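You operate a simulated robot arm through the tools that you are given. There is no shell and no other tool.

You are at the controls of a simulated two-armed robot. One attempt, no reset.

## Task
Clamp the two grey housings from the orange tray in the fixture and run the trial machine.
Fine: one run only, after both clamps are shut; both screws end driven home.
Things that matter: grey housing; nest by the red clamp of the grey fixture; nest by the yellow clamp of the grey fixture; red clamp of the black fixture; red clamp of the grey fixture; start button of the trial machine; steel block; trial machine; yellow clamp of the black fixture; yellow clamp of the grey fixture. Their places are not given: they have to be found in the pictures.

Only the result counts: the job must be done as asked and must still hold three seconds after the hand-in. Knocking over, shifting, dropping, spilling or breaking anything else fails it.

## Robot
Two 7-joint arms with fingered hands on one trunk that stands fixed in place. Base frame: the origin is at the foot of the trunk, x ahead of it, y to its left, z up. Readings come in cm, degrees, newtons and seconds.
The left shoulder is at [7, 15.7, 113.9], the right one opposite. With the tool pointing down near the work surface each hand reaches from about 26 to 90 cm from the base axis, measured 20 degrees to its own side. Payload 5 kg a hand.
Tool frame (each hand has its own): the origin (TCP) lies between the finger pads and is the grasp point; the fingertips stand 3.1 cm ahead of it; z points along the fingers, y is the line along which they close. The gripper opens to 15.6 cm; its body begins 8.8 cm behind the TCP. The gripper is a hand of 4 fingers: y runs from the thumb to the fingers, the wrist lies at [0, 0, -24.9] in the tool frame, and closing takes about 1.5 s.
Orientation is that of the tool frame in the base frame, as a unit quaternion [x, y, z, w]. With the fingers straight down and closing along the base's y, the tool's x points along the base's -x, its y along +y and its z along -z.

## Interface
- The arms move only by the tool apply_moves. It takes "left_moves", "right_moves" or both (then of equal length, played together; a hand with none holds still); each is a list of rows, each a list of 7 numbers: the shift along the base's x, y, z in units of 300 mm (1.0 is 300 mm), then the turn, a rotation vector about the base's x, y, z in units of 45 degrees (1.0 is 45 degrees), then the opening, from 0 (shut) to 1 (fully open). In form: [[tx, ty, tz, wx, wy, wz, fingers], ...]. A call has 1 to 20 rows; each row is the pose to reach, as a shift and turn from the pose commanded when the call began. A call with a number of a shift or a turn outside -1 to 1 is refused whole. A row lasts 0.2 s, in which the tool goes at most 5 cm and 8.6 degrees; a call with a longer step from one row to the next is refused whole, and so is a gripper value outside its range. A pose out of reach is approached as far as the arm can. The call stops where the force on the tool passes 40 N (or 10 N more than at its start, if that is more) or the arm is blocked; 0.2 s more then pass. The fingers move at their own pace (about 10.8 cm/s each) and stop on an object; they squeeze with about 28 N. The grip force told is the motor's: it shows also when the fingers shut on nothing. Time passes only in rows, and 0.2 s behind the last, so rows that repeat a pose let the fingers close. The reply holds the time, the measured pose of the TCP, the force on the tool along the base axes, the opening and the grip force, in the units named above and with some noise, with the torque about the TCP (base axes, N m) and any sound that the robot's microphone picked up.
- Cameras (640 x 400 px; columns grow to the right, rows downward): "scene" is now at [13.61, 2.1, 137.24]; the picture's right is [0.25, -0.97, 0.00], its down [-0.54, -0.14, -0.83] and it looks along [0.81, 0.21, -0.55] (base axes); focal length 269 px, centre (320, 200). "left" rides on the left gripper at [-7.2, 0.2, -11.1] in its tool frame; the picture's right is [-0.02, -1.00, 0.00], its down [0.84, -0.02, -0.54] and it looks along [0.54, -0.01, 0.84] (tool axes); focal length 234 px, centre (320, 200). "right" rides on the right gripper at [7.2, 0.2, -11.1] in its tool frame; the picture's right is [-0.02, 1.00, 0.00], its down [-0.84, -0.02, -0.54] and it looks along [-0.54, -0.01, 0.84] (tool axes); focal length 234 px, centre (320, 200).
- camera(camera): a new picture of that camera. No time passes.
- slide_trunk(by): slides the trunk up (or, below 0, down) by that many cm; the arms and the scene camera ride with it, the base frame stays. It gives what a move gives, with no picture.
- set_grasp(shape, hand): the hand has 4 fingers and takes this shape, open, in about a second: jaw (thumb against the fingers, like two jaws); tri (thumb and two fingers); tip (a fingertip pinch); poke (one finger out to press); point (the index stretched); flat (the hand flat); cup (the hand cupped); fist (a fist). The gripper value then closes the fingers along that shape, each until it touches; the sizes above hold for jaw. It gives what a move gives, with no picture.
- head_to(pan, tilt): turns the head with the scene camera to pan (to the left, within 86 degrees either way) and tilt (down, from -29 to 69), counted from straight ahead of the robot. It gives what a move gives.
- locate(camera, pixels): for up to 12 pixels [column, row] of the newest picture of that camera ("zoom" is the newest enlarged one), the place [x, y, z] in the base frame of the surface seen there, good to about 0.3 cm. No time passes.
- zoom(camera, box): a new picture of the part [left, top, right, bottom] of that camera's present view, enlarged. No time passes.
- sign_off(): hands the job in; it is judged then, once.

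Open the grippers and draw the arms clear of the work before you hand the job in, unless the task says otherwise.

The tools are called after "Call:" by a JSON object that holds its "fn" and its "kwargs". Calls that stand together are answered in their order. apply_moves: Moves the arms, as the interface text tells. Its arguments: {"type":"object","properties":{"left_moves":{"type":"array","items":{"type":"array","items":{"type":"number"}}},"right_moves":{"type":"array","items":{"type":"array","items":{"type":"number"}}}},"required":[]} The other tools are called the same way: slide_trunk (by) moves the trunk up or down; set_grasp (shape, hand) gives the hand a shape; head_to (pan, tilt) turns the head that bears the scene camera; camera (camera) takes a picture; locate (camera, pixels) gives the place of the surface under pixels of a picture; zoom (camera, box) takes an enlarged picture of a part of a camera's view; sign_off () hands the job in.

At the start:

```text
time: 0.0
left_eef_pos: [53.05, 48.25, 113.04]
left_orientation: [0.0, 1.0, -0.001, 0.0]
left_contact_force: [0.1, -0.1, 0.8]
left_torque: [0.01, 0.04, 0.01]
left_width: 15.62
left_grip_force: 0.0
left_shape: jaw
right_eef_pos: [71.32, -0.3, 114.6]
right_orientation: [0.0, 1.0, 0.0, 0.0]
right_contact_force: [-0.1, -0.3, 0.8]
right_torque: [0.02, -0.03, 0.02]
right_width: 15.58
right_grip_force: 0.1
right_shape: jaw
trunk travel left (down, up): [-52.5, 41.5]
head pan, tilt (commanded): [14.3, 33.5]
```

scene: 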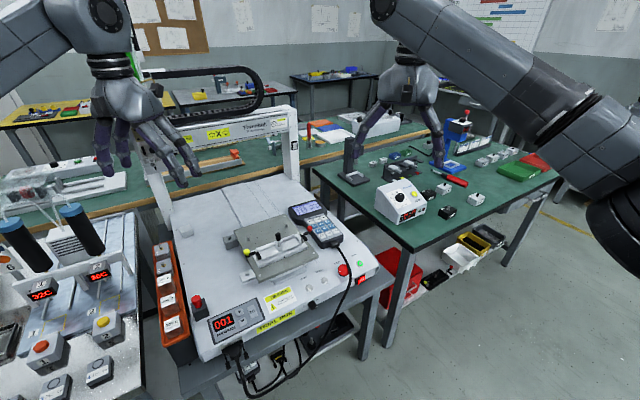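
right: 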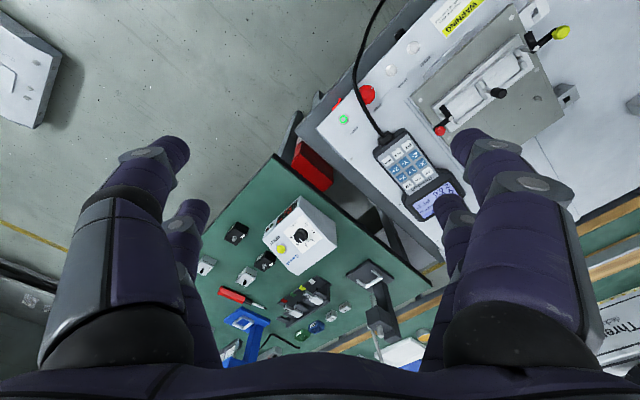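
left: 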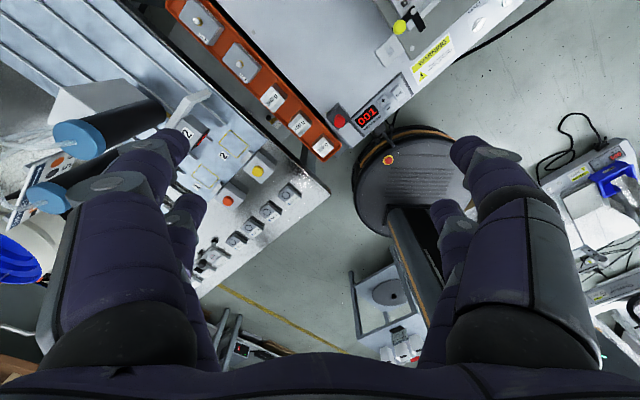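

The start picture shows a white machine with an orange tray on its left side (about px 170,300) and a grey fixture plate in the middle (px 275,250). I zoom in to see the details.

Call:
{"fn": "zoom", "kwargs": {"camera": "scene", "box": [140, 170, 380, 350]}}

Call:
{"fn": "zoom", "kwargs": {"camera": "scene", "box": [0, 180, 200, 400]}}

Call:
{"fn": "zoom", "kwargs": {"camera": "scene", "box": [320, 80, 560, 260]}}

```text
2.22 times, centred on (260, 260) of scene
```

zoom: 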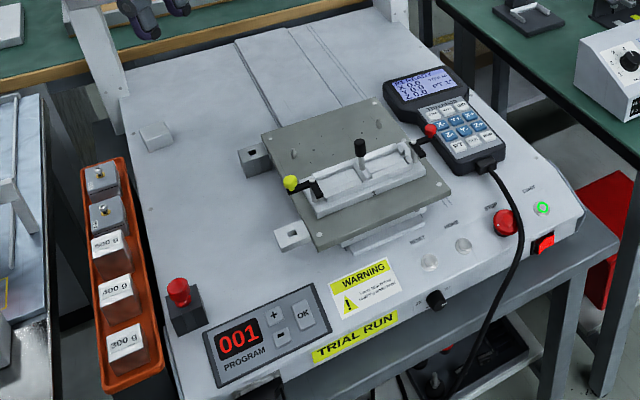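

```text
1.82 times, centred on (100, 290) of scene
```

zoom: 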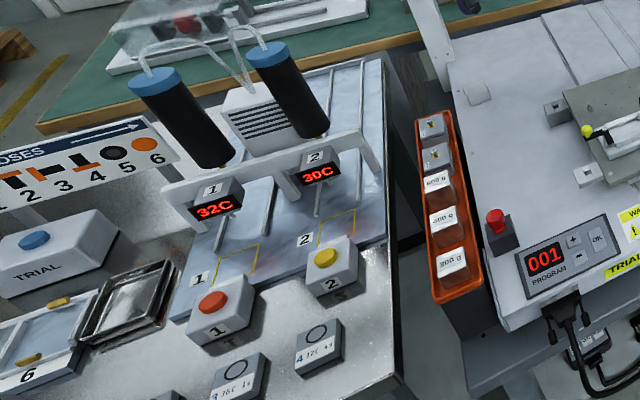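

```text
2.22 times, centred on (440, 170) of scene
```

zoom: 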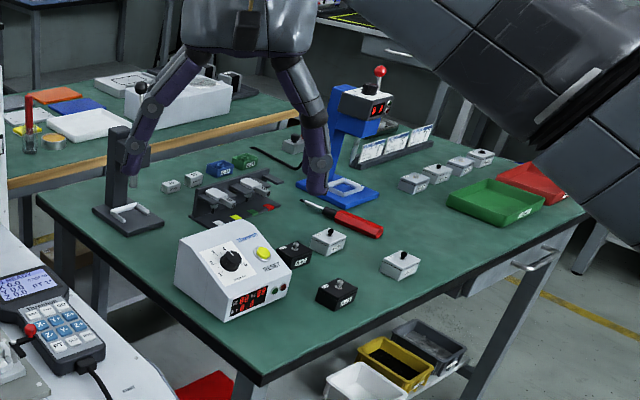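

The orange tray holds two screw-topped grey boxes and three labelled weights. I look around with the head to see what else is in the room, especially the black fixture and the machines.

Call:
{"fn": "zoom", "kwargs": {"camera": "scene", "box": [380, 130, 480, 200]}}

Call:
{"fn": "zoom", "kwargs": {"camera": "scene", "box": [210, 200, 350, 290]}}

Call:
{"fn": "zoom", "kwargs": {"camera": "scene", "box": [190, 240, 390, 360]}}

Call:
{"fn": "zoom", "kwargs": {"camera": "scene", "box": [300, 90, 400, 170]}}

```text
5.71 times, centred on (430, 165) of scene
```

zoom: 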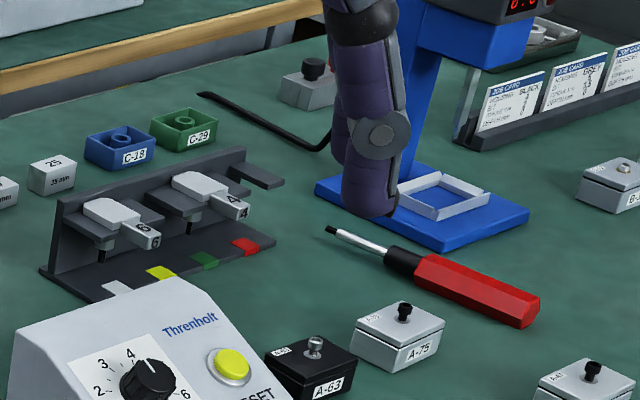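

```text
4.44 times, centred on (280, 245) of scene
```

zoom: 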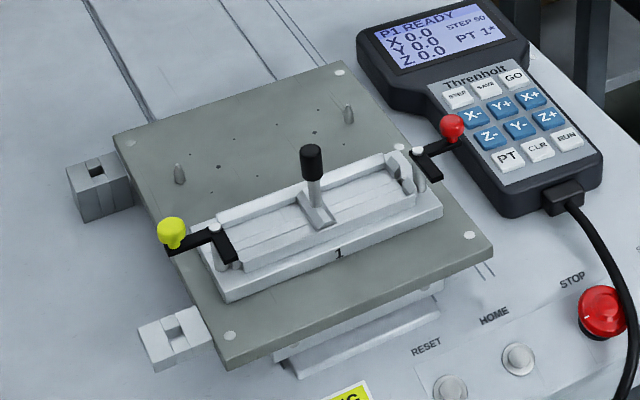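

```text
3.20 times, centred on (290, 300) of scene
```

zoom: 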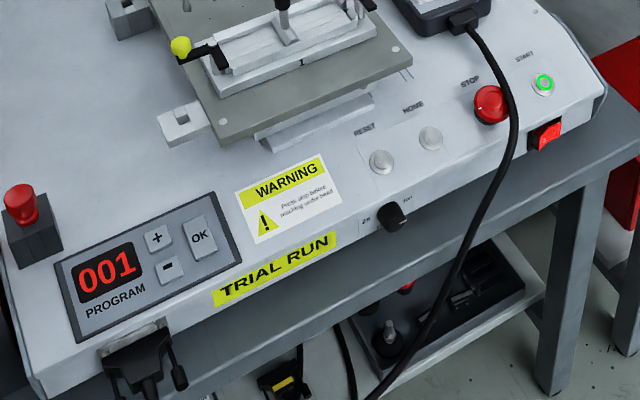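

```text
5.00 times, centred on (350, 130) of scene
```

zoom: 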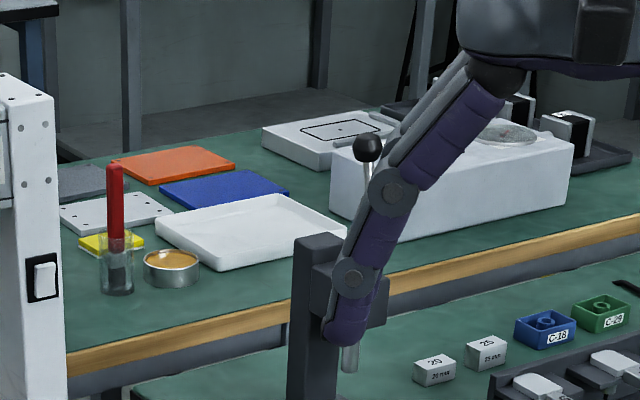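

The machine carries a fixture with a yellow and a red lever, a START button and a STOP. I pan the head to survey the rest of the room for another fixture.

Call:
{"fn": "head_to", "kwargs": {"pan": 60, "tilt": 40}}

Call:
{"fn": "camera", "kwargs": {"camera": "scene"}}

Call:
{"fn": "head_to", "kwargs": {"pan": -40, "tilt": 40}}

Call:
{"fn": "camera", "kwargs": {"camera": "scene"}}

Call:
{"fn": "head_to", "kwargs": {"pan": 20, "tilt": 55}}

Call:
{"fn": "camera", "kwargs": {"camera": "scene"}}

```text
time: 1.1
left_eef_pos: [53.08, 48.09, 113.17]
left_orientation: [-0.001, 1.0, 0.001, 0.0]
left_contact_force: [0.5, -0.1, 0.7]
left_torque: [-0.04, -0.03, 0.02]
left_width: 15.6
left_grip_force: 0.0
left_shape: jaw
right_eef_pos: [71.39, -0.35, 114.63]
right_orientation: [0.001, 1.0, 0.0, 0.0]
right_contact_force: [-0.1, 0.4, -0.4]
right_torque: [-0.01, 0.0, 0.02]
right_width: 15.59
right_grip_force: 0.0
right_shape: jaw
trunk travel left (down, up): [-52.5, 41.5]
head pan, tilt (commanded): [60.0, 40.0]
```

```text
taken
```

scene: 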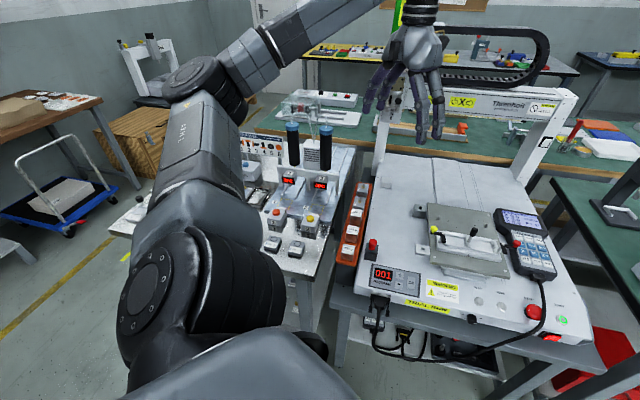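

```text
time: 2.9
left_eef_pos: [53.06, 48.16, 113.12]
left_orientation: [0.0, 1.0, 0.0, 0.0]
left_contact_force: [0.2, 0.1, 0.5]
left_torque: [0.0, -0.02, -0.03]
left_width: 15.6
left_grip_force: 0.0
left_shape: jaw
right_eef_pos: [71.31, -0.26, 114.69]
right_orientation: [0.0, 1.0, 0.001, 0.0]
right_contact_force: [-0.4, -0.3, -0.1]
right_torque: [0.02, 0.02, 0.02]
right_width: 15.59
right_grip_force: 0.0
right_shape: jaw
trunk travel left (down, up): [-52.5, 41.5]
head pan, tilt (commanded): [-40.0, 40.0]
```

```text
taken
```

scene: 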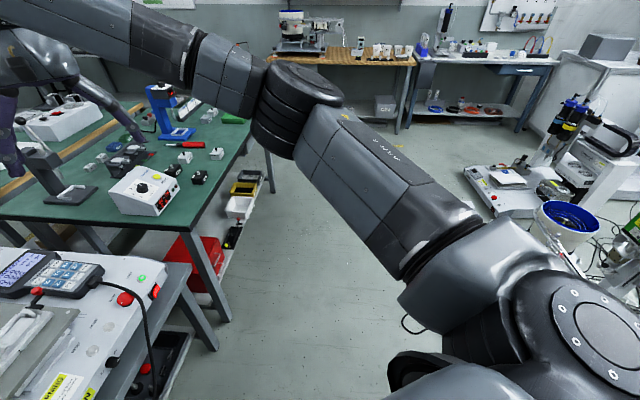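

```text
time: 4.2
left_eef_pos: [53.06, 48.26, 113.09]
left_orientation: [0.0, 1.0, 0.0, 0.0]
left_contact_force: [0.5, 0.8, -0.4]
left_torque: [0.0, -0.01, -0.01]
left_width: 15.58
left_grip_force: 0.0
left_shape: jaw
right_eef_pos: [71.42, -0.22, 114.68]
right_orientation: [-0.001, 1.0, 0.0, 0.0]
right_contact_force: [-0.1, -0.2, -0.1]
right_torque: [0.01, 0.02, 0.02]
right_width: 15.58
right_grip_force: 0.0
right_shape: jaw
trunk travel left (down, up): [-52.5, 41.5]
head pan, tilt (commanded): [20.0, 55.0]
```

```text
taken
```

scene: 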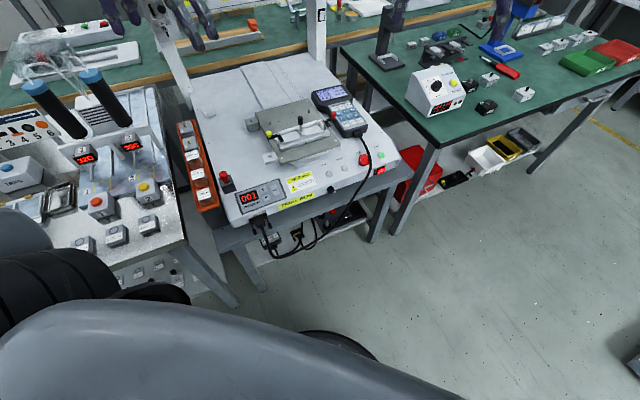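

The grey plate on the trial machine looks like the grey fixture, with yellow and red levers. I zoom in on it and the tray from this head pose.

Call:
{"fn": "zoom", "kwargs": {"camera": "scene", "box": [245, 95, 355, 165]}}

Call:
{"fn": "zoom", "kwargs": {"camera": "scene", "box": [170, 115, 230, 215]}}

Call:
{"fn": "zoom", "kwargs": {"camera": "scene", "box": [220, 130, 410, 230]}}

Call:
{"fn": "zoom", "kwargs": {"camera": "scene", "box": [240, 200, 400, 270]}}

```text
5.71 times, centred on (300, 130) of scene
```

zoom: 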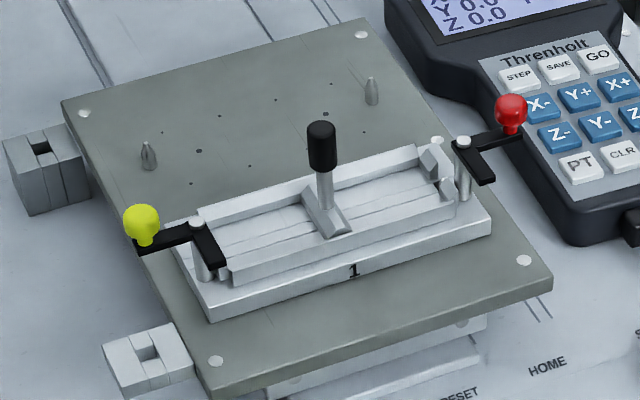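

```text
4.00 times, centred on (200, 165) of scene
```

zoom: 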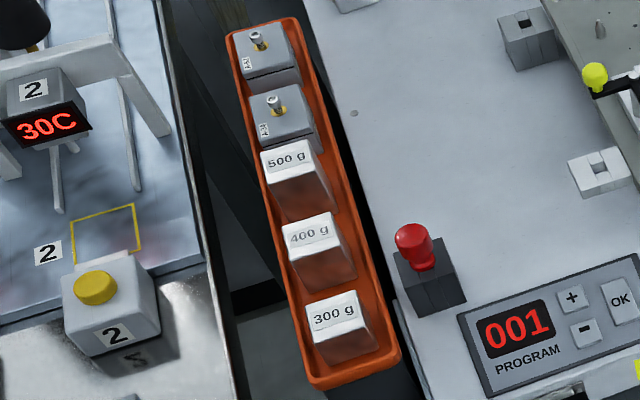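

```text
3.37 times, centred on (315, 180) of scene
```

zoom: 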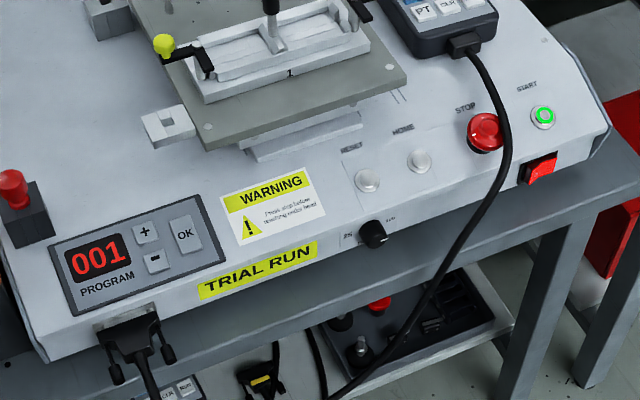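

```text
4.00 times, centred on (320, 235) of scene
```

zoom: 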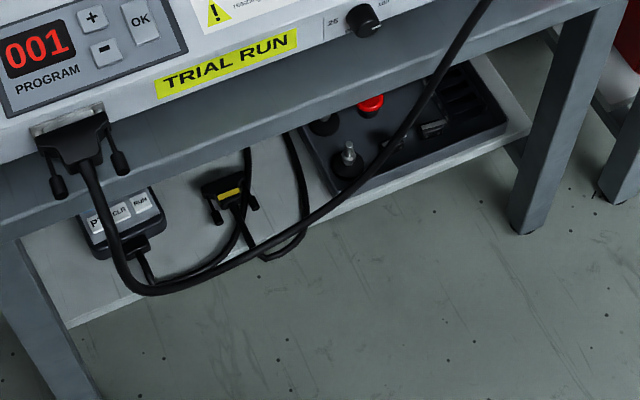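

I take coordinates of the fixture, tray and buttons from the zoomed pictures.

Call:
{"fn": "zoom", "kwargs": {"camera": "scene", "box": [245, 95, 355, 165]}}

Call:
{"fn": "locate", "kwargs": {"camera": "zoom", "pixels": [[143, 220], [510, 110], [321, 145], [325, 215], [230, 240], [400, 180], [84, 113], [362, 35], [525, 262], [216, 361], [353, 270], [215, 240]]}}

Call:
{"fn": "zoom", "kwargs": {"camera": "scene", "box": [170, 115, 230, 215]}}

Call:
{"fn": "locate", "kwargs": {"camera": "zoom", "pixels": [[275, 102], [255, 38], [268, 55], [285, 118], [290, 160], [232, 36], [288, 20], [310, 380], [398, 350], [312, 236], [280, 75], [410, 240]]}}

```text
5.71 times, centred on (300, 130) of scene
```

zoom: 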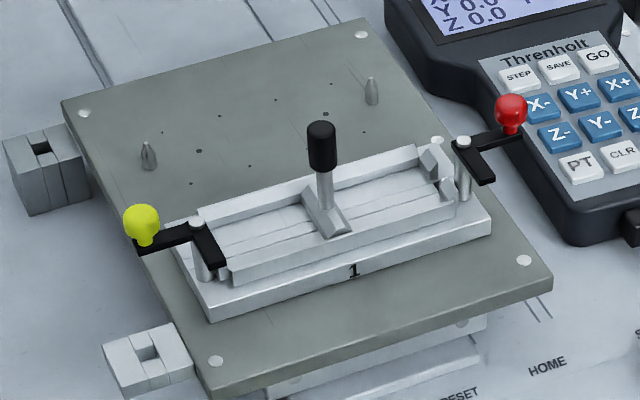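

```text
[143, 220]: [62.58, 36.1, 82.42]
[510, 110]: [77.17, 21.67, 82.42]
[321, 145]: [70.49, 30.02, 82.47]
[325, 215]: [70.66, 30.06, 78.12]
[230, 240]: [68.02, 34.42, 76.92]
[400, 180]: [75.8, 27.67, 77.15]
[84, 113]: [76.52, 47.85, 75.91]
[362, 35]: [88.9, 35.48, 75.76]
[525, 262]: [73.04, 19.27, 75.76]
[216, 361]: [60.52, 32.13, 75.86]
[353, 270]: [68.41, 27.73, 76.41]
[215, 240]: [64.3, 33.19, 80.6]
```

```text
4.00 times, centred on (200, 165) of scene
```

zoom: 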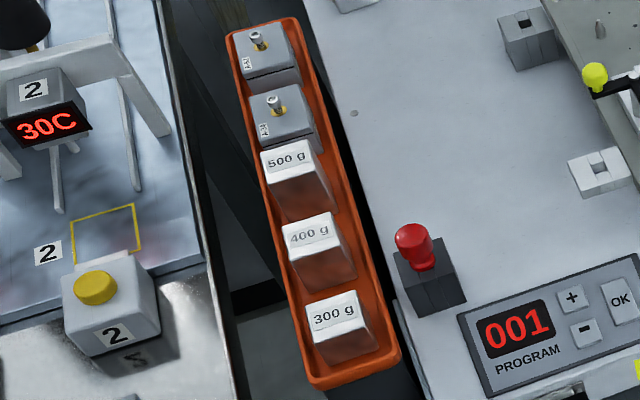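

```text
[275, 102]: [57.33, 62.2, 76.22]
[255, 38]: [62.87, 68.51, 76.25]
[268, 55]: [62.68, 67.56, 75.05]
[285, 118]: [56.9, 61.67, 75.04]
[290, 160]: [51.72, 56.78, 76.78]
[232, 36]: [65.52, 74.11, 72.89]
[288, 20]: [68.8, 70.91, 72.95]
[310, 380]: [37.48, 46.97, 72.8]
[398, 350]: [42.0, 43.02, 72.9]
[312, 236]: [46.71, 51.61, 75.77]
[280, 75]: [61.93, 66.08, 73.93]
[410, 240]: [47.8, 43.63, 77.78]
```

I turn the head back and locate the gantry posts, panel, pendant and table surfaces so arm moves keep clear.

Call:
{"fn": "head_to", "kwargs": {"pan": 22, "tilt": 38}}

Call:
{"fn": "camera", "kwargs": {"camera": "scene"}}

```text
time: 5.0
left_eef_pos: [53.06, 48.29, 113.23]
left_orientation: [0.0, 1.0, 0.0, 0.0]
left_contact_force: [-0.9, -0.3, 0.0]
left_torque: [-0.03, 0.0, -0.01]
left_width: 15.61
left_grip_force: 0.1
left_shape: jaw
right_eef_pos: [71.31, -0.32, 114.68]
right_orientation: [-0.001, 1.0, 0.0, 0.0]
right_contact_force: [-0.1, 0.3, 0.3]
right_torque: [0.0, -0.03, 0.03]
right_width: 15.6
right_grip_force: 0.1
right_shape: jaw
trunk travel left (down, up): [-52.5, 41.5]
head pan, tilt (commanded): [22.0, 38.0]
```

```text
taken
```

scene: 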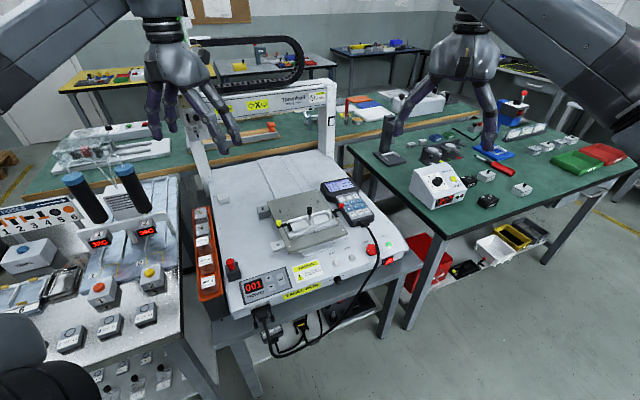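

Call:
{"fn": "locate", "kwargs": {"camera": "scene", "pixels": [[195, 130], [200, 170], [328, 92], [330, 145], [278, 100], [241, 260], [355, 255], [388, 262], [372, 248], [240, 200], [350, 205], [150, 235]]}}

Call:
{"fn": "zoom", "kwargs": {"camera": "scene", "box": [140, 60, 350, 190]}}

```text
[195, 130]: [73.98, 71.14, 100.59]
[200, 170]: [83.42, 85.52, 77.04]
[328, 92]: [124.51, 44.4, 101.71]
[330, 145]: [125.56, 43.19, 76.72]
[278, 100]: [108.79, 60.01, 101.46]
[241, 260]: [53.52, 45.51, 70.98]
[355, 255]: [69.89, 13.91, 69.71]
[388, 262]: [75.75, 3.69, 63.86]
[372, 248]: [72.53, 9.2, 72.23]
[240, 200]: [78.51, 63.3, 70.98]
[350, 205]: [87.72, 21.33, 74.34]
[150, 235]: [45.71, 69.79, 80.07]
```

```text
3.05 times, centred on (245, 125) of scene
```

zoom: 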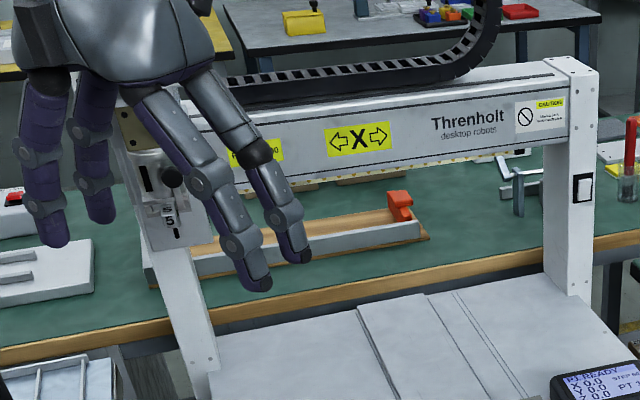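

The machine top is at z≈71, the fixture plate at z≈75.8 and the gantry stands well behind. I move the left hand over the back of the fixture, yawed +45°, so its camera looks down at the nests.

Call:
{"fn": "apply_moves", "kwargs": {"left_moves": [[0.085, -0.041, -0.059, 0, 0, 0.11, 1], [0.17, -0.083, -0.118, 0, 0, 0.22, 1], [0.256, -0.124, -0.178, 0, 0, 0.33, 1], [0.341, -0.166, -0.237, 0, 0, 0.44, 1], [0.426, -0.207, -0.296, 0, 0, 0.55, 1], [0.511, -0.249, -0.355, 0, 0, 0.67, 1], [0.597, -0.29, -0.415, 0, 0, 0.78, 1], [0.682, -0.332, -0.474, 0, 0, 0.89, 1], [0.767, -0.373, -0.533, 0, 0, 1.0, 1]]}}

Call:
{"fn": "camera", "kwargs": {"camera": "left"}}

Call:
{"fn": "camera", "kwargs": {"camera": "scene"}}

```text
time: 7.0
left_eef_pos: [76.23, 36.86, 96.81]
left_orientation: [-0.383, 0.924, 0.001, 0.001]
left_contact_force: [-0.2, 0.4, 0.3]
left_torque: [0.01, 0.02, 0.02]
left_width: 15.57
left_grip_force: 0.0
left_shape: jaw
right_eef_pos: [71.5, -0.42, 114.52]
right_orientation: [0.001, 1.0, 0.0, -0.001]
right_contact_force: [0.8, -0.9, -0.2]
right_torque: [0.05, 0.06, -0.02]
right_width: 15.62
right_grip_force: 0.0
right_shape: jaw
trunk travel left (down, up): [-52.5, 41.5]
head pan, tilt (commanded): [22.0, 38.0]
```

```text
taken
```

left: 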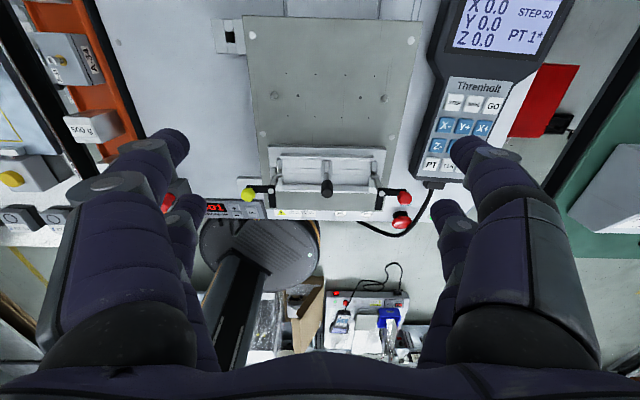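

```text
taken
```

scene: 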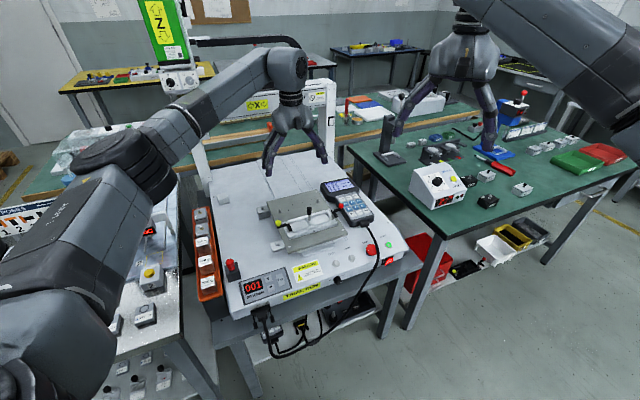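

The left camera shows the fixture at about (330,170), yellow lever (248,195) and red lever (404,197). I zoom into it.

Call:
{"fn": "zoom", "kwargs": {"camera": "left", "box": [225, 130, 425, 250]}}

Call:
{"fn": "zoom", "kwargs": {"camera": "left", "box": [0, 0, 180, 140]}}

Call:
{"fn": "zoom", "kwargs": {"camera": "scene", "box": [180, 180, 400, 310]}}

```text
3.20 times, centred on (325, 190) of left
```

zoom: 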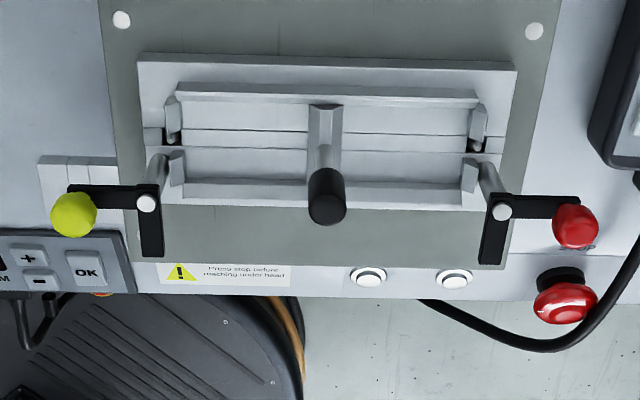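

```text
2.86 times, centred on (90, 70) of left
```

zoom: 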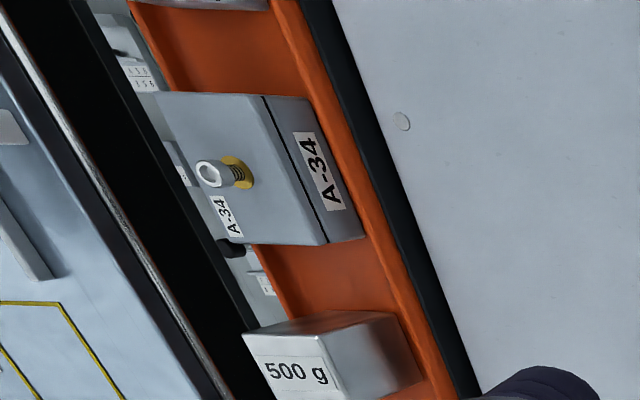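

```text
2.91 times, centred on (290, 245) of scene
```

zoom: 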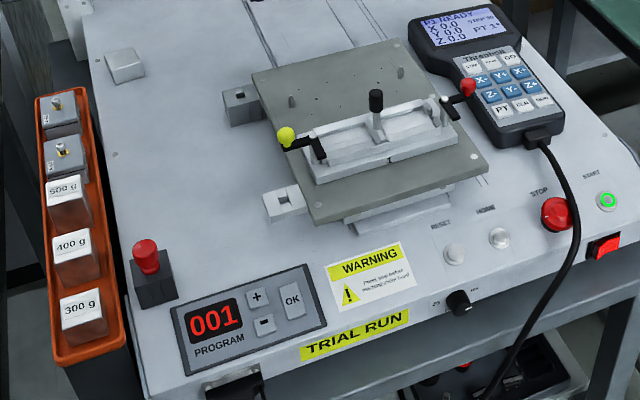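

The fixture is a channel with a centre block and a swing clamp at each front corner, arms now pointing toward the front (open). I re-zoom and locate key points.

Call:
{"fn": "zoom", "kwargs": {"camera": "left", "box": [225, 130, 425, 250]}}

Call:
{"fn": "locate", "kwargs": {"camera": "zoom", "pixels": [[147, 203], [150, 250], [73, 210], [502, 212], [493, 258], [578, 218], [170, 115], [478, 120], [178, 165], [468, 170], [250, 140], [400, 140]]}}

Call:
{"fn": "locate", "kwargs": {"camera": "zoom", "pixels": [[250, 92], [400, 95], [250, 190], [400, 193], [325, 115], [325, 195], [250, 120], [400, 172], [140, 65], [515, 72], [310, 150], [340, 150]]}}

Call:
{"fn": "zoom", "kwargs": {"camera": "left", "box": [0, 0, 180, 140]}}

Call:
{"fn": "locate", "kwargs": {"camera": "zoom", "pixels": [[265, 97], [325, 243], [362, 237], [308, 97], [162, 100], [245, 240], [210, 172], [240, 172], [345, 150], [290, 280], [390, 260], [230, 50]]}}

```text
3.20 times, centred on (325, 190) of left
```

zoom: 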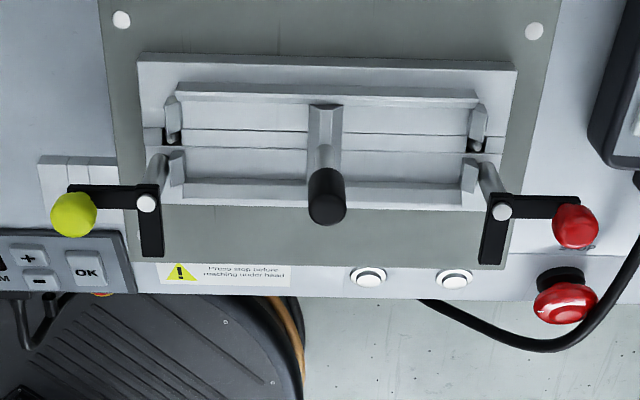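

```text
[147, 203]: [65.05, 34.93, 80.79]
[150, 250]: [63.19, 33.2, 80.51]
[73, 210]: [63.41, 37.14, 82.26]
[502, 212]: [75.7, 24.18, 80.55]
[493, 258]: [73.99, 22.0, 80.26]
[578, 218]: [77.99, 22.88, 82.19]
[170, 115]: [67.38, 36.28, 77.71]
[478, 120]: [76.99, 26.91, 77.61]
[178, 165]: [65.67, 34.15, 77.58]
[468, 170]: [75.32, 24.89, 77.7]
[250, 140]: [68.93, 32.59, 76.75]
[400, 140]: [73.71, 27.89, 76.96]
```

```text
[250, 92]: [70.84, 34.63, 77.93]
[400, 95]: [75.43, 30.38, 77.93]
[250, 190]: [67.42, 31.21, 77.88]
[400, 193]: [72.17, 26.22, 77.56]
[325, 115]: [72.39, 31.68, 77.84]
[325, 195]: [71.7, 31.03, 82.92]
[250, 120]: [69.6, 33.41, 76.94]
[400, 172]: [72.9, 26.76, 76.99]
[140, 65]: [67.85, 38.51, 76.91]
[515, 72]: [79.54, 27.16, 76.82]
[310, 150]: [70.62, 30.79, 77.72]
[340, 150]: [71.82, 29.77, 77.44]
```

```text
2.86 times, centred on (90, 70) of left
```

zoom: 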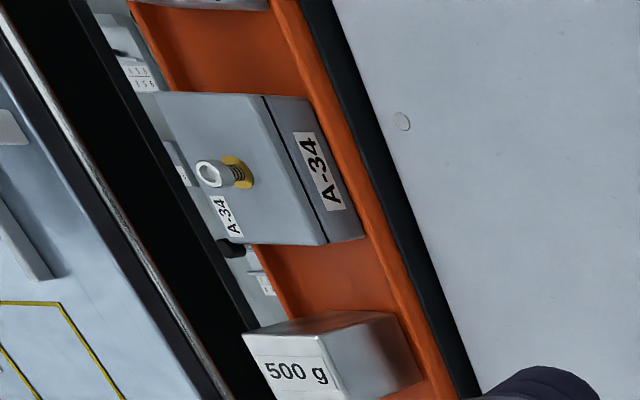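

```text
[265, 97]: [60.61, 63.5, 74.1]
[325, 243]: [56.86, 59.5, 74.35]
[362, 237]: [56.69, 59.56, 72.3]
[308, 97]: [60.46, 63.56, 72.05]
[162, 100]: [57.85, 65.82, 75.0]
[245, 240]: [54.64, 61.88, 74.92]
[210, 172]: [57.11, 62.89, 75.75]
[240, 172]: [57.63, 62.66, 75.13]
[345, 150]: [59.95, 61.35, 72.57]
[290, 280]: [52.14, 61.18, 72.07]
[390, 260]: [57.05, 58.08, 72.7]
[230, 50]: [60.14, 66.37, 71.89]
```

Housings measure about 5.4 x 3.7 cm with the long side along the tray; the nests run along the channel, so each housing must be turned 90°. I look at the hand's finger layout in the scene picture.

Call:
{"fn": "zoom", "kwargs": {"camera": "scene", "box": [240, 70, 350, 190]}}

Call:
{"fn": "set_grasp", "kwargs": {"hand": "left", "shape": "tip"}}

Call:
{"fn": "zoom", "kwargs": {"camera": "scene", "box": [240, 70, 350, 190]}}

Call:
{"fn": "camera", "kwargs": {"camera": "left"}}

```text
3.33 times, centred on (295, 130) of scene
```

zoom: 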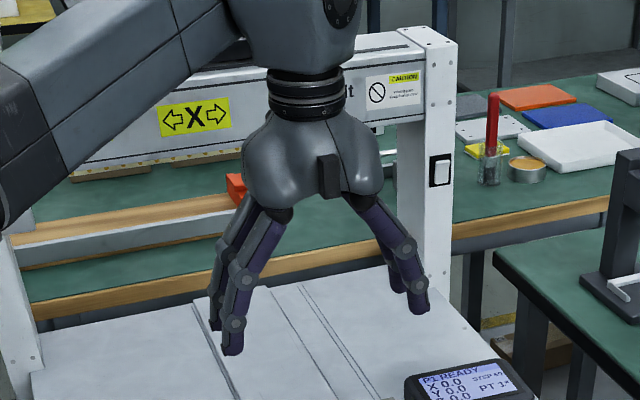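

```text
time: 7.9
left_eef_pos: [76.14, 36.89, 97.02]
left_orientation: [-0.382, 0.924, -0.001, 0.0]
left_contact_force: [-0.9, -0.1, -0.5]
left_torque: [0.01, 0.01, 0.0]
left_width: 15.56
left_grip_force: 0.1
left_shape: tip
right_eef_pos: [71.44, -0.36, 114.59]
right_orientation: [0.0, 1.0, 0.0, 0.0]
right_contact_force: [-0.6, 0.2, 0.5]
right_torque: [-0.01, 0.0, -0.02]
right_width: 15.58
right_grip_force: 0.1
right_shape: jaw
trunk travel left (down, up): [-52.5, 41.5]
head pan, tilt (commanded): [22.0, 38.0]
```

```text
3.33 times, centred on (295, 130) of scene
```

zoom: 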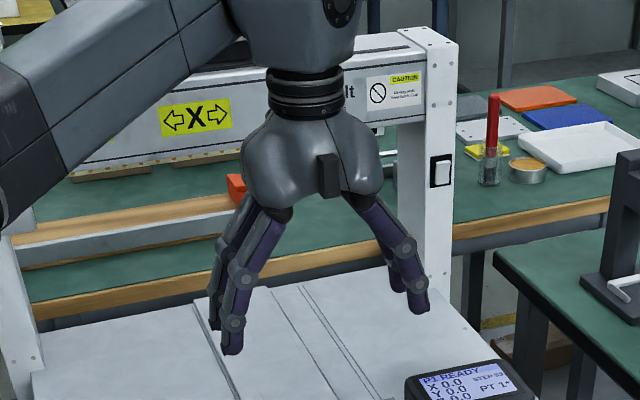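

```text
taken
```

left: 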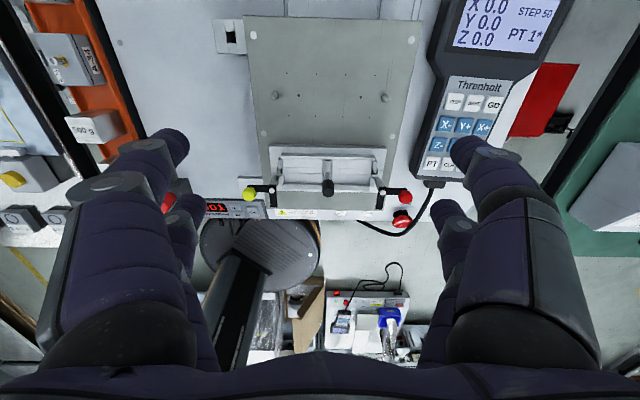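

Open, "tip" looks the same as "jaw" with two digits on each side. I close it partway in mid-air to see how the digits meet.

Call:
{"fn": "apply_moves", "kwargs": {"left_moves": [[0, 0, 0, 0, 0, 0, 0.25], [0, 0, 0, 0, 0, 0, 0.25], [0, 0, 0, 0, 0, 0, 0.25], [0, 0, 0, 0, 0, 0, 0.25], [0, 0, 0, 0, 0, 0, 0.25], [0, 0, 0, 0, 0, 0, 0.25]]}}

Call:
{"fn": "camera", "kwargs": {"camera": "left"}}

Call:
{"fn": "zoom", "kwargs": {"camera": "scene", "box": [240, 70, 350, 190]}}

Call:
{"fn": "set_grasp", "kwargs": {"hand": "left", "shape": "jaw"}}

Call:
{"fn": "apply_moves", "kwargs": {"left_moves": [[0, 0, 0, 0, 0, 0, 0.25], [0, 0, 0, 0, 0, 0, 0.25], [0, 0, 0, 0, 0, 0, 0.25], [0, 0, 0, 0, 0, 0, 0.25], [0, 0, 0, 0, 0, 0, 0.25], [0, 0, 0, 0, 0, 0, 0.25]]}}

Call:
{"fn": "camera", "kwargs": {"camera": "left"}}

Call:
{"fn": "zoom", "kwargs": {"camera": "scene", "box": [240, 70, 350, 190]}}

```text
time: 9.3
left_eef_pos: [76.12, 36.84, 97.0]
left_orientation: [-0.382, 0.924, 0.0, 0.0]
left_contact_force: [0.0, 1.2, -0.4]
left_torque: [0.02, -0.02, 0.01]
left_width: 3.93
left_grip_force: 0.1
left_shape: tip
right_eef_pos: [71.32, -0.37, 114.62]
right_orientation: [0.0, 1.0, -0.001, 0.0]
right_contact_force: [0.5, 0.5, 0.8]
right_torque: [-0.04, -0.02, 0.02]
right_width: 15.59
right_grip_force: 0.0
right_shape: jaw
trunk travel left (down, up): [-52.5, 41.5]
head pan, tilt (commanded): [22.0, 38.0]
```

```text
taken
```

left: 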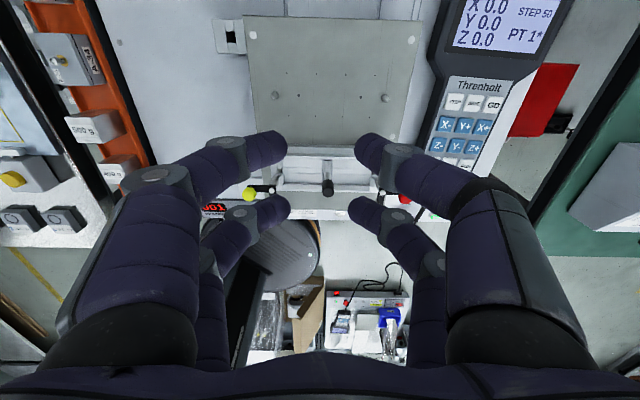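

```text
3.33 times, centred on (295, 130) of scene
```

zoom: 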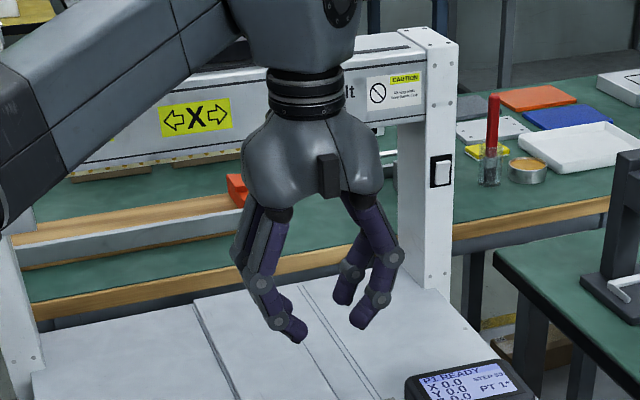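

```text
time: 10.2
left_eef_pos: [76.14, 36.88, 96.98]
left_orientation: [-0.382, 0.924, 0.0, 0.0]
left_contact_force: [0.0, -0.2, 0.0]
left_torque: [-0.01, -0.01, -0.02]
left_width: 15.58
left_grip_force: 0.1
left_shape: jaw
right_eef_pos: [71.31, -0.34, 114.57]
right_orientation: [0.0, 1.0, 0.0, -0.001]
right_contact_force: [-0.8, 0.1, 0.4]
right_torque: [0.0, 0.0, -0.02]
right_width: 15.61
right_grip_force: 0.1
right_shape: jaw
trunk travel left (down, up): [-52.5, 41.5]
head pan, tilt (commanded): [22.0, 38.0]
```

```text
time: 11.6
left_eef_pos: [76.12, 36.88, 97.07]
left_orientation: [-0.383, 0.924, 0.0, -0.001]
left_contact_force: [0.7, -0.2, 0.3]
left_torque: [0.0, 0.0, -0.02]
left_width: 3.94
left_grip_force: 0.0
left_shape: jaw
right_eef_pos: [71.43, -0.25, 114.68]
right_orientation: [0.001, 1.0, 0.0, 0.0]
right_contact_force: [-0.2, 0.1, 1.3]
right_torque: [0.02, -0.02, 0.0]
right_width: 15.58
right_grip_force: 0.1
right_shape: jaw
trunk travel left (down, up): [-52.5, 41.5]
head pan, tilt (commanded): [22.0, 38.0]
```

```text
taken
```

left: 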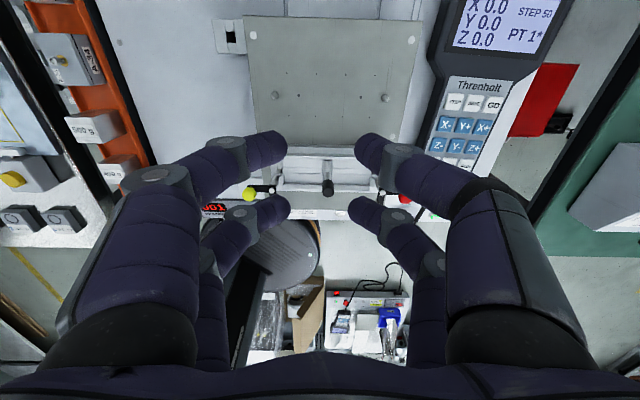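

```text
3.33 times, centred on (295, 130) of scene
```

zoom: 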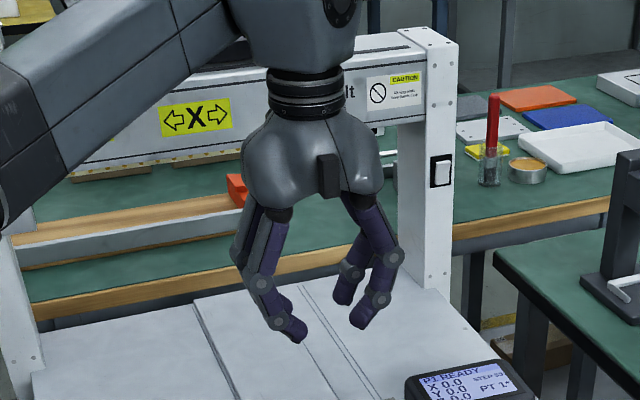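

Jaw and tip look the same: two fingers per side. I locate the fingertips to learn their spacing along tool x.

Call:
{"fn": "locate", "kwargs": {"camera": "left", "pixels": [[280, 143], [283, 204], [360, 146], [353, 208], [230, 140], [240, 213], [265, 135], [270, 165], [268, 225], [380, 140], [20, 10], [150, 172]]}}

Call:
{"fn": "zoom", "kwargs": {"camera": "left", "box": [180, 100, 480, 290]}}

```text
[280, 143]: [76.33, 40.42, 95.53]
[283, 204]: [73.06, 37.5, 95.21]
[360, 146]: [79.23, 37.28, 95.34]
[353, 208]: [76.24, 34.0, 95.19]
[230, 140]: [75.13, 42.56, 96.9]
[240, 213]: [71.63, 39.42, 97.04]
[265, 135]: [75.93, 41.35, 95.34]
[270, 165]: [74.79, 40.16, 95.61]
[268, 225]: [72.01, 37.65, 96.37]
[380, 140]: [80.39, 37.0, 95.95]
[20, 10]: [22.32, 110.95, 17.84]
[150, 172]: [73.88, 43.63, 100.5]
```

```text
2.11 times, centred on (330, 195) of left
```

zoom: 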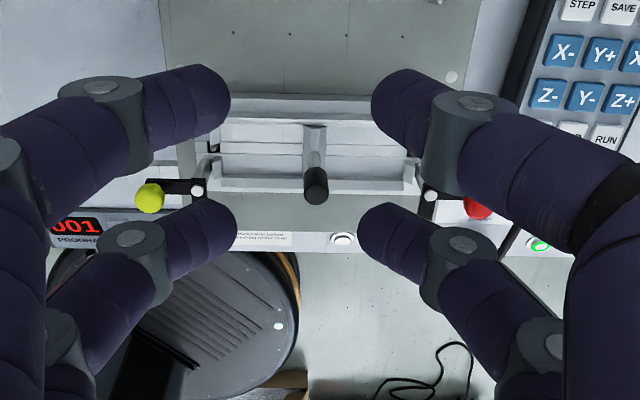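

Fingertips sit about ±2.1 cm along tool x, so they span roughly 6 cm. I lower the open left hand by 7 cm for a closer look at the nests.

Call:
{"fn": "apply_moves", "kwargs": {"left_moves": [[0.01, -0.01, -0.05, 0, 0, 0, 1], [0.02, -0.02, -0.12, 0, 0, 0, 1], [0.023, -0.023, -0.18, 0, 0, 0, 1], [0.023, -0.023, -0.233, 0, 0, 0, 1], [0.023, -0.023, -0.233, 0, 0, 0, 1], [0.023, -0.023, -0.233, 0, 0, 0, 1]]}}

Call:
{"fn": "zoom", "kwargs": {"camera": "left", "box": [210, 130, 310, 230]}}

Call:
{"fn": "zoom", "kwargs": {"camera": "left", "box": [310, 130, 410, 230]}}

Call:
{"fn": "camera", "kwargs": {"camera": "left"}}

```text
time: 13.0
left_eef_pos: [76.87, 36.31, 90.06]
left_orientation: [-0.383, 0.924, 0.0, 0.0]
left_contact_force: [0.5, -0.2, 0.5]
left_torque: [0.02, -0.02, -0.01]
left_width: 15.57
left_grip_force: 0.0
left_shape: jaw
right_eef_pos: [71.42, -0.36, 114.58]
right_orientation: [0.0, 1.0, 0.0, 0.0]
right_contact_force: [-0.4, 0.8, 0.0]
right_torque: [-0.03, 0.0, 0.0]
right_width: 15.6
right_grip_force: 0.1
right_shape: jaw
trunk travel left (down, up): [-52.5, 41.5]
head pan, tilt (commanded): [22.0, 38.0]
```

```text
4.00 times, centred on (260, 180) of left
```

zoom: 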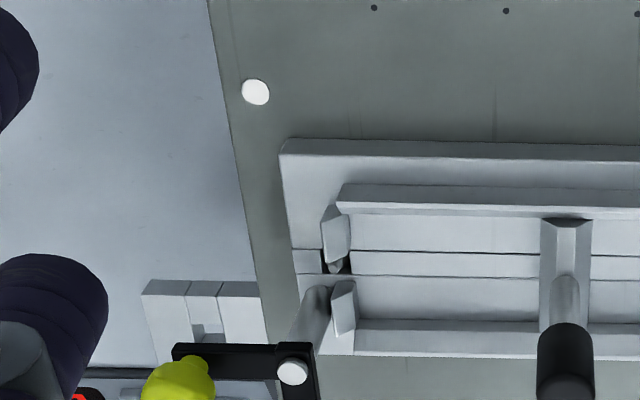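

```text
4.00 times, centred on (360, 180) of left
```

zoom: 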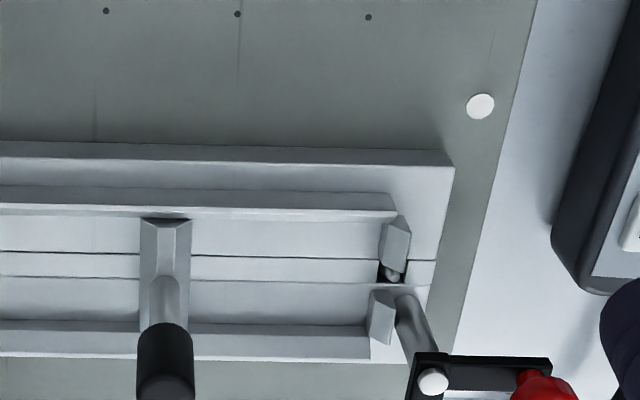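

```text
taken
```

left: 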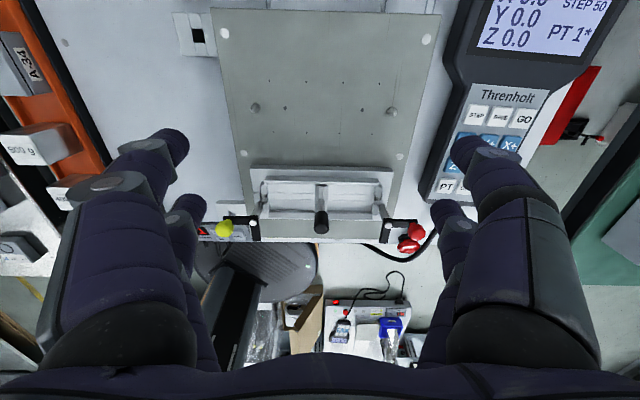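

These close-ups show the nests: back rail, front rail, end stops and the centre block with the black handle. I locate the edges in each zoom.

Call:
{"fn": "zoom", "kwargs": {"camera": "left", "box": [240, 165, 320, 245]}}

Call:
{"fn": "zoom", "kwargs": {"camera": "left", "box": [320, 165, 420, 245]}}

```text
5.00 times, centred on (280, 205) of left
```

zoom: 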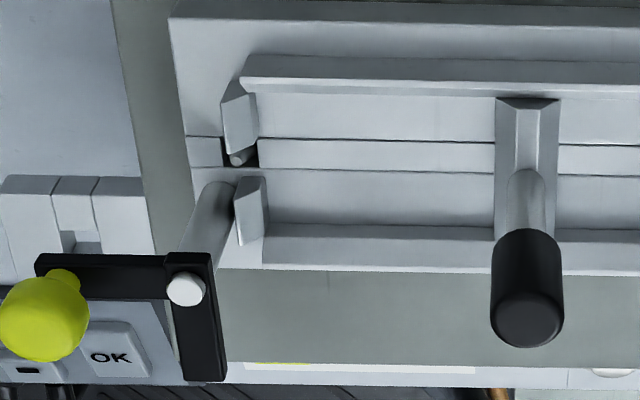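

```text
5.00 times, centred on (370, 205) of left
```

zoom: 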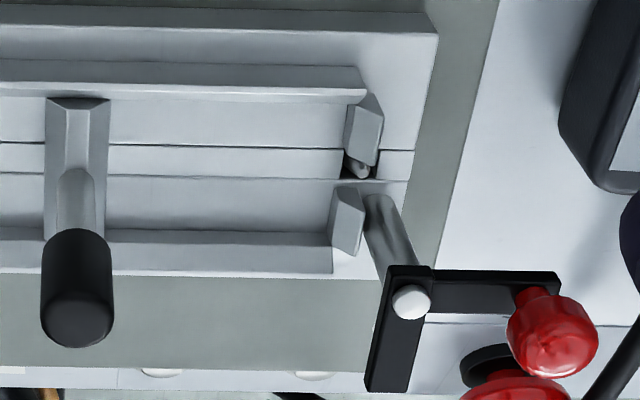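

I locate edges on the right-hand nest zoom, then repeat for the left-hand nest.

Call:
{"fn": "locate", "kwargs": {"camera": "zoom", "pixels": [[200, 84], [200, 97], [200, 232], [200, 272], [107, 150], [103, 200], [345, 150], [330, 210], [380, 130], [345, 205], [410, 302], [550, 330]]}}

Call:
{"fn": "locate", "kwargs": {"camera": "zoom", "pixels": [[220, 120], [220, 200], [385, 380], [400, 330], [75, 240], [75, 340], [80, 150], [200, 75], [200, 250], [360, 165], [370, 95], [350, 190]]}}

Call:
{"fn": "zoom", "kwargs": {"camera": "left", "box": [240, 165, 320, 245]}}

Call:
{"fn": "locate", "kwargs": {"camera": "zoom", "pixels": [[400, 75], [400, 92], [400, 225], [400, 265], [495, 150], [495, 200], [262, 120], [266, 210], [240, 100], [255, 190], [185, 290], [45, 320]]}}

Call:
{"fn": "locate", "kwargs": {"camera": "zoom", "pixels": [[380, 120], [380, 200], [205, 370], [190, 265], [525, 250], [527, 330], [525, 150], [400, 65], [400, 245], [60, 265], [170, 20], [560, 150]]}}

```text
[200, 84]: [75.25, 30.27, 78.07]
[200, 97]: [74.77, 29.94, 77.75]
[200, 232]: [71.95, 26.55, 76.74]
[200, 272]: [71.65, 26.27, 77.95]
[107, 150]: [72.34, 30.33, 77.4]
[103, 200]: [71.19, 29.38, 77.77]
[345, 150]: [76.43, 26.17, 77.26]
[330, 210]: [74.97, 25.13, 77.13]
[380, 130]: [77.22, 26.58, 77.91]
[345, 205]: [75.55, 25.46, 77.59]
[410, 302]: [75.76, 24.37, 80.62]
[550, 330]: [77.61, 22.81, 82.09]
```

```text
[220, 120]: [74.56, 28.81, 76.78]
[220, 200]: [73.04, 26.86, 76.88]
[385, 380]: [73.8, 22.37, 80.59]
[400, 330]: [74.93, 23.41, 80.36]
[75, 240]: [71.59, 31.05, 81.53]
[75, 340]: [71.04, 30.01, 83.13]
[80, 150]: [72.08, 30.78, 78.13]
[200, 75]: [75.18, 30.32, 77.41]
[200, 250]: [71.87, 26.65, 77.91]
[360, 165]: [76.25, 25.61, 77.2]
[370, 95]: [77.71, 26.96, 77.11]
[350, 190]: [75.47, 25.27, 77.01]
```

```text
5.00 times, centred on (280, 205) of left
```

zoom: 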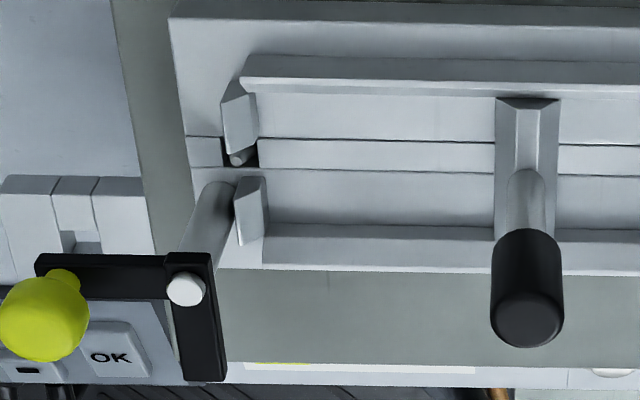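

```text
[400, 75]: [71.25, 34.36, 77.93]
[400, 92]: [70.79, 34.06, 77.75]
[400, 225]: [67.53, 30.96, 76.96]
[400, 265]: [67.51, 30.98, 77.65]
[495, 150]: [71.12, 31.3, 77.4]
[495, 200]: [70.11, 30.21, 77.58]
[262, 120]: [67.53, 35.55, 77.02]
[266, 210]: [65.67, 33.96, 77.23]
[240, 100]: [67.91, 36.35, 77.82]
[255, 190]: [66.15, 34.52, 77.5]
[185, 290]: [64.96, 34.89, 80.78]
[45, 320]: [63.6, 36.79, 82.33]
```

```text
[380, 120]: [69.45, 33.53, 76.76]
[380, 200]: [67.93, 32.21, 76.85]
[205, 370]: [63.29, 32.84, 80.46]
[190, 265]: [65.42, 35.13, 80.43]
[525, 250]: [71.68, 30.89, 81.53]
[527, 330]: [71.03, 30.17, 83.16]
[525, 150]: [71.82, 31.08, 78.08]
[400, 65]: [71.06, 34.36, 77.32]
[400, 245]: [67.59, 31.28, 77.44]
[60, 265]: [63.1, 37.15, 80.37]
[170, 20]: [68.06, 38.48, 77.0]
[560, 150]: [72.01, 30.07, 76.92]
```

Nests come out at about u=25.3 and u=32.5 (along the channel), v=71.9, floor z≈76.9, each about 5.65 x 4.4 cm. Before moving toward the tray I check the heights of the objects on the left table and the driver head.

Call:
{"fn": "camera", "kwargs": {"camera": "scene"}}

Call:
{"fn": "zoom", "kwargs": {"camera": "scene", "box": [120, 0, 280, 200]}}

```text
taken
```

scene: 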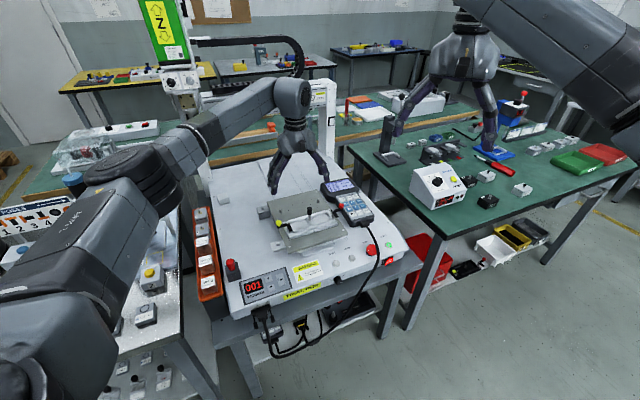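

```text
2.00 times, centred on (200, 100) of scene
```

zoom: 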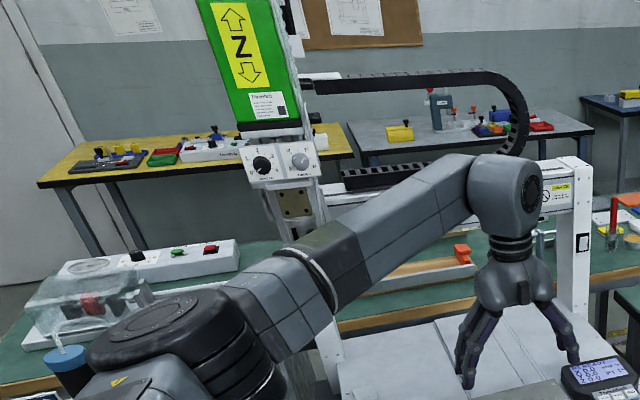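

The elbow is out to the left near the blue-capped cylinder at px (73,180). I locate the driver head and the cylinders to judge clearance.

Call:
{"fn": "locate", "kwargs": {"camera": "zoom", "pixels": [[260, 50], [285, 165], [295, 200], [310, 225], [70, 355], [150, 320], [250, 360], [320, 310], [505, 200], [290, 180], [335, 350], [380, 380]]}}

Call:
{"fn": "zoom", "kwargs": {"camera": "scene", "box": [0, 100, 200, 300]}}

```text
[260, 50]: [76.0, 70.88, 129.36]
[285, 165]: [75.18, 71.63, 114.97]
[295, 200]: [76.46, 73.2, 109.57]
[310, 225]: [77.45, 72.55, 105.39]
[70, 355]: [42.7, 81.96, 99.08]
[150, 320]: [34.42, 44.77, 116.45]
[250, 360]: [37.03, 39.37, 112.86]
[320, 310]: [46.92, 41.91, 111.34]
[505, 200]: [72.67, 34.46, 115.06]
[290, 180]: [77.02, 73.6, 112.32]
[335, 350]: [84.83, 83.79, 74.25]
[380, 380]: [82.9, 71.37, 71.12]
```

```text
2.00 times, centred on (100, 200) of scene
```

zoom: 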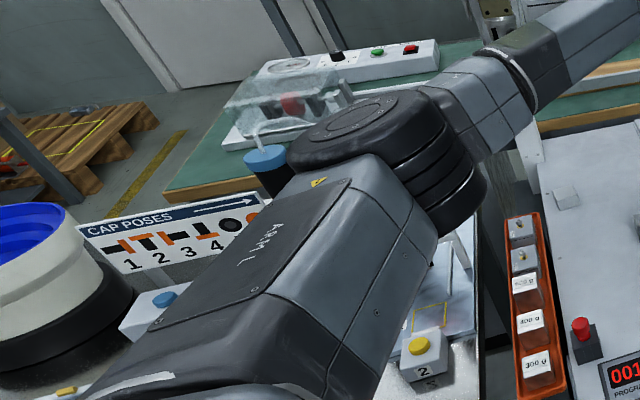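

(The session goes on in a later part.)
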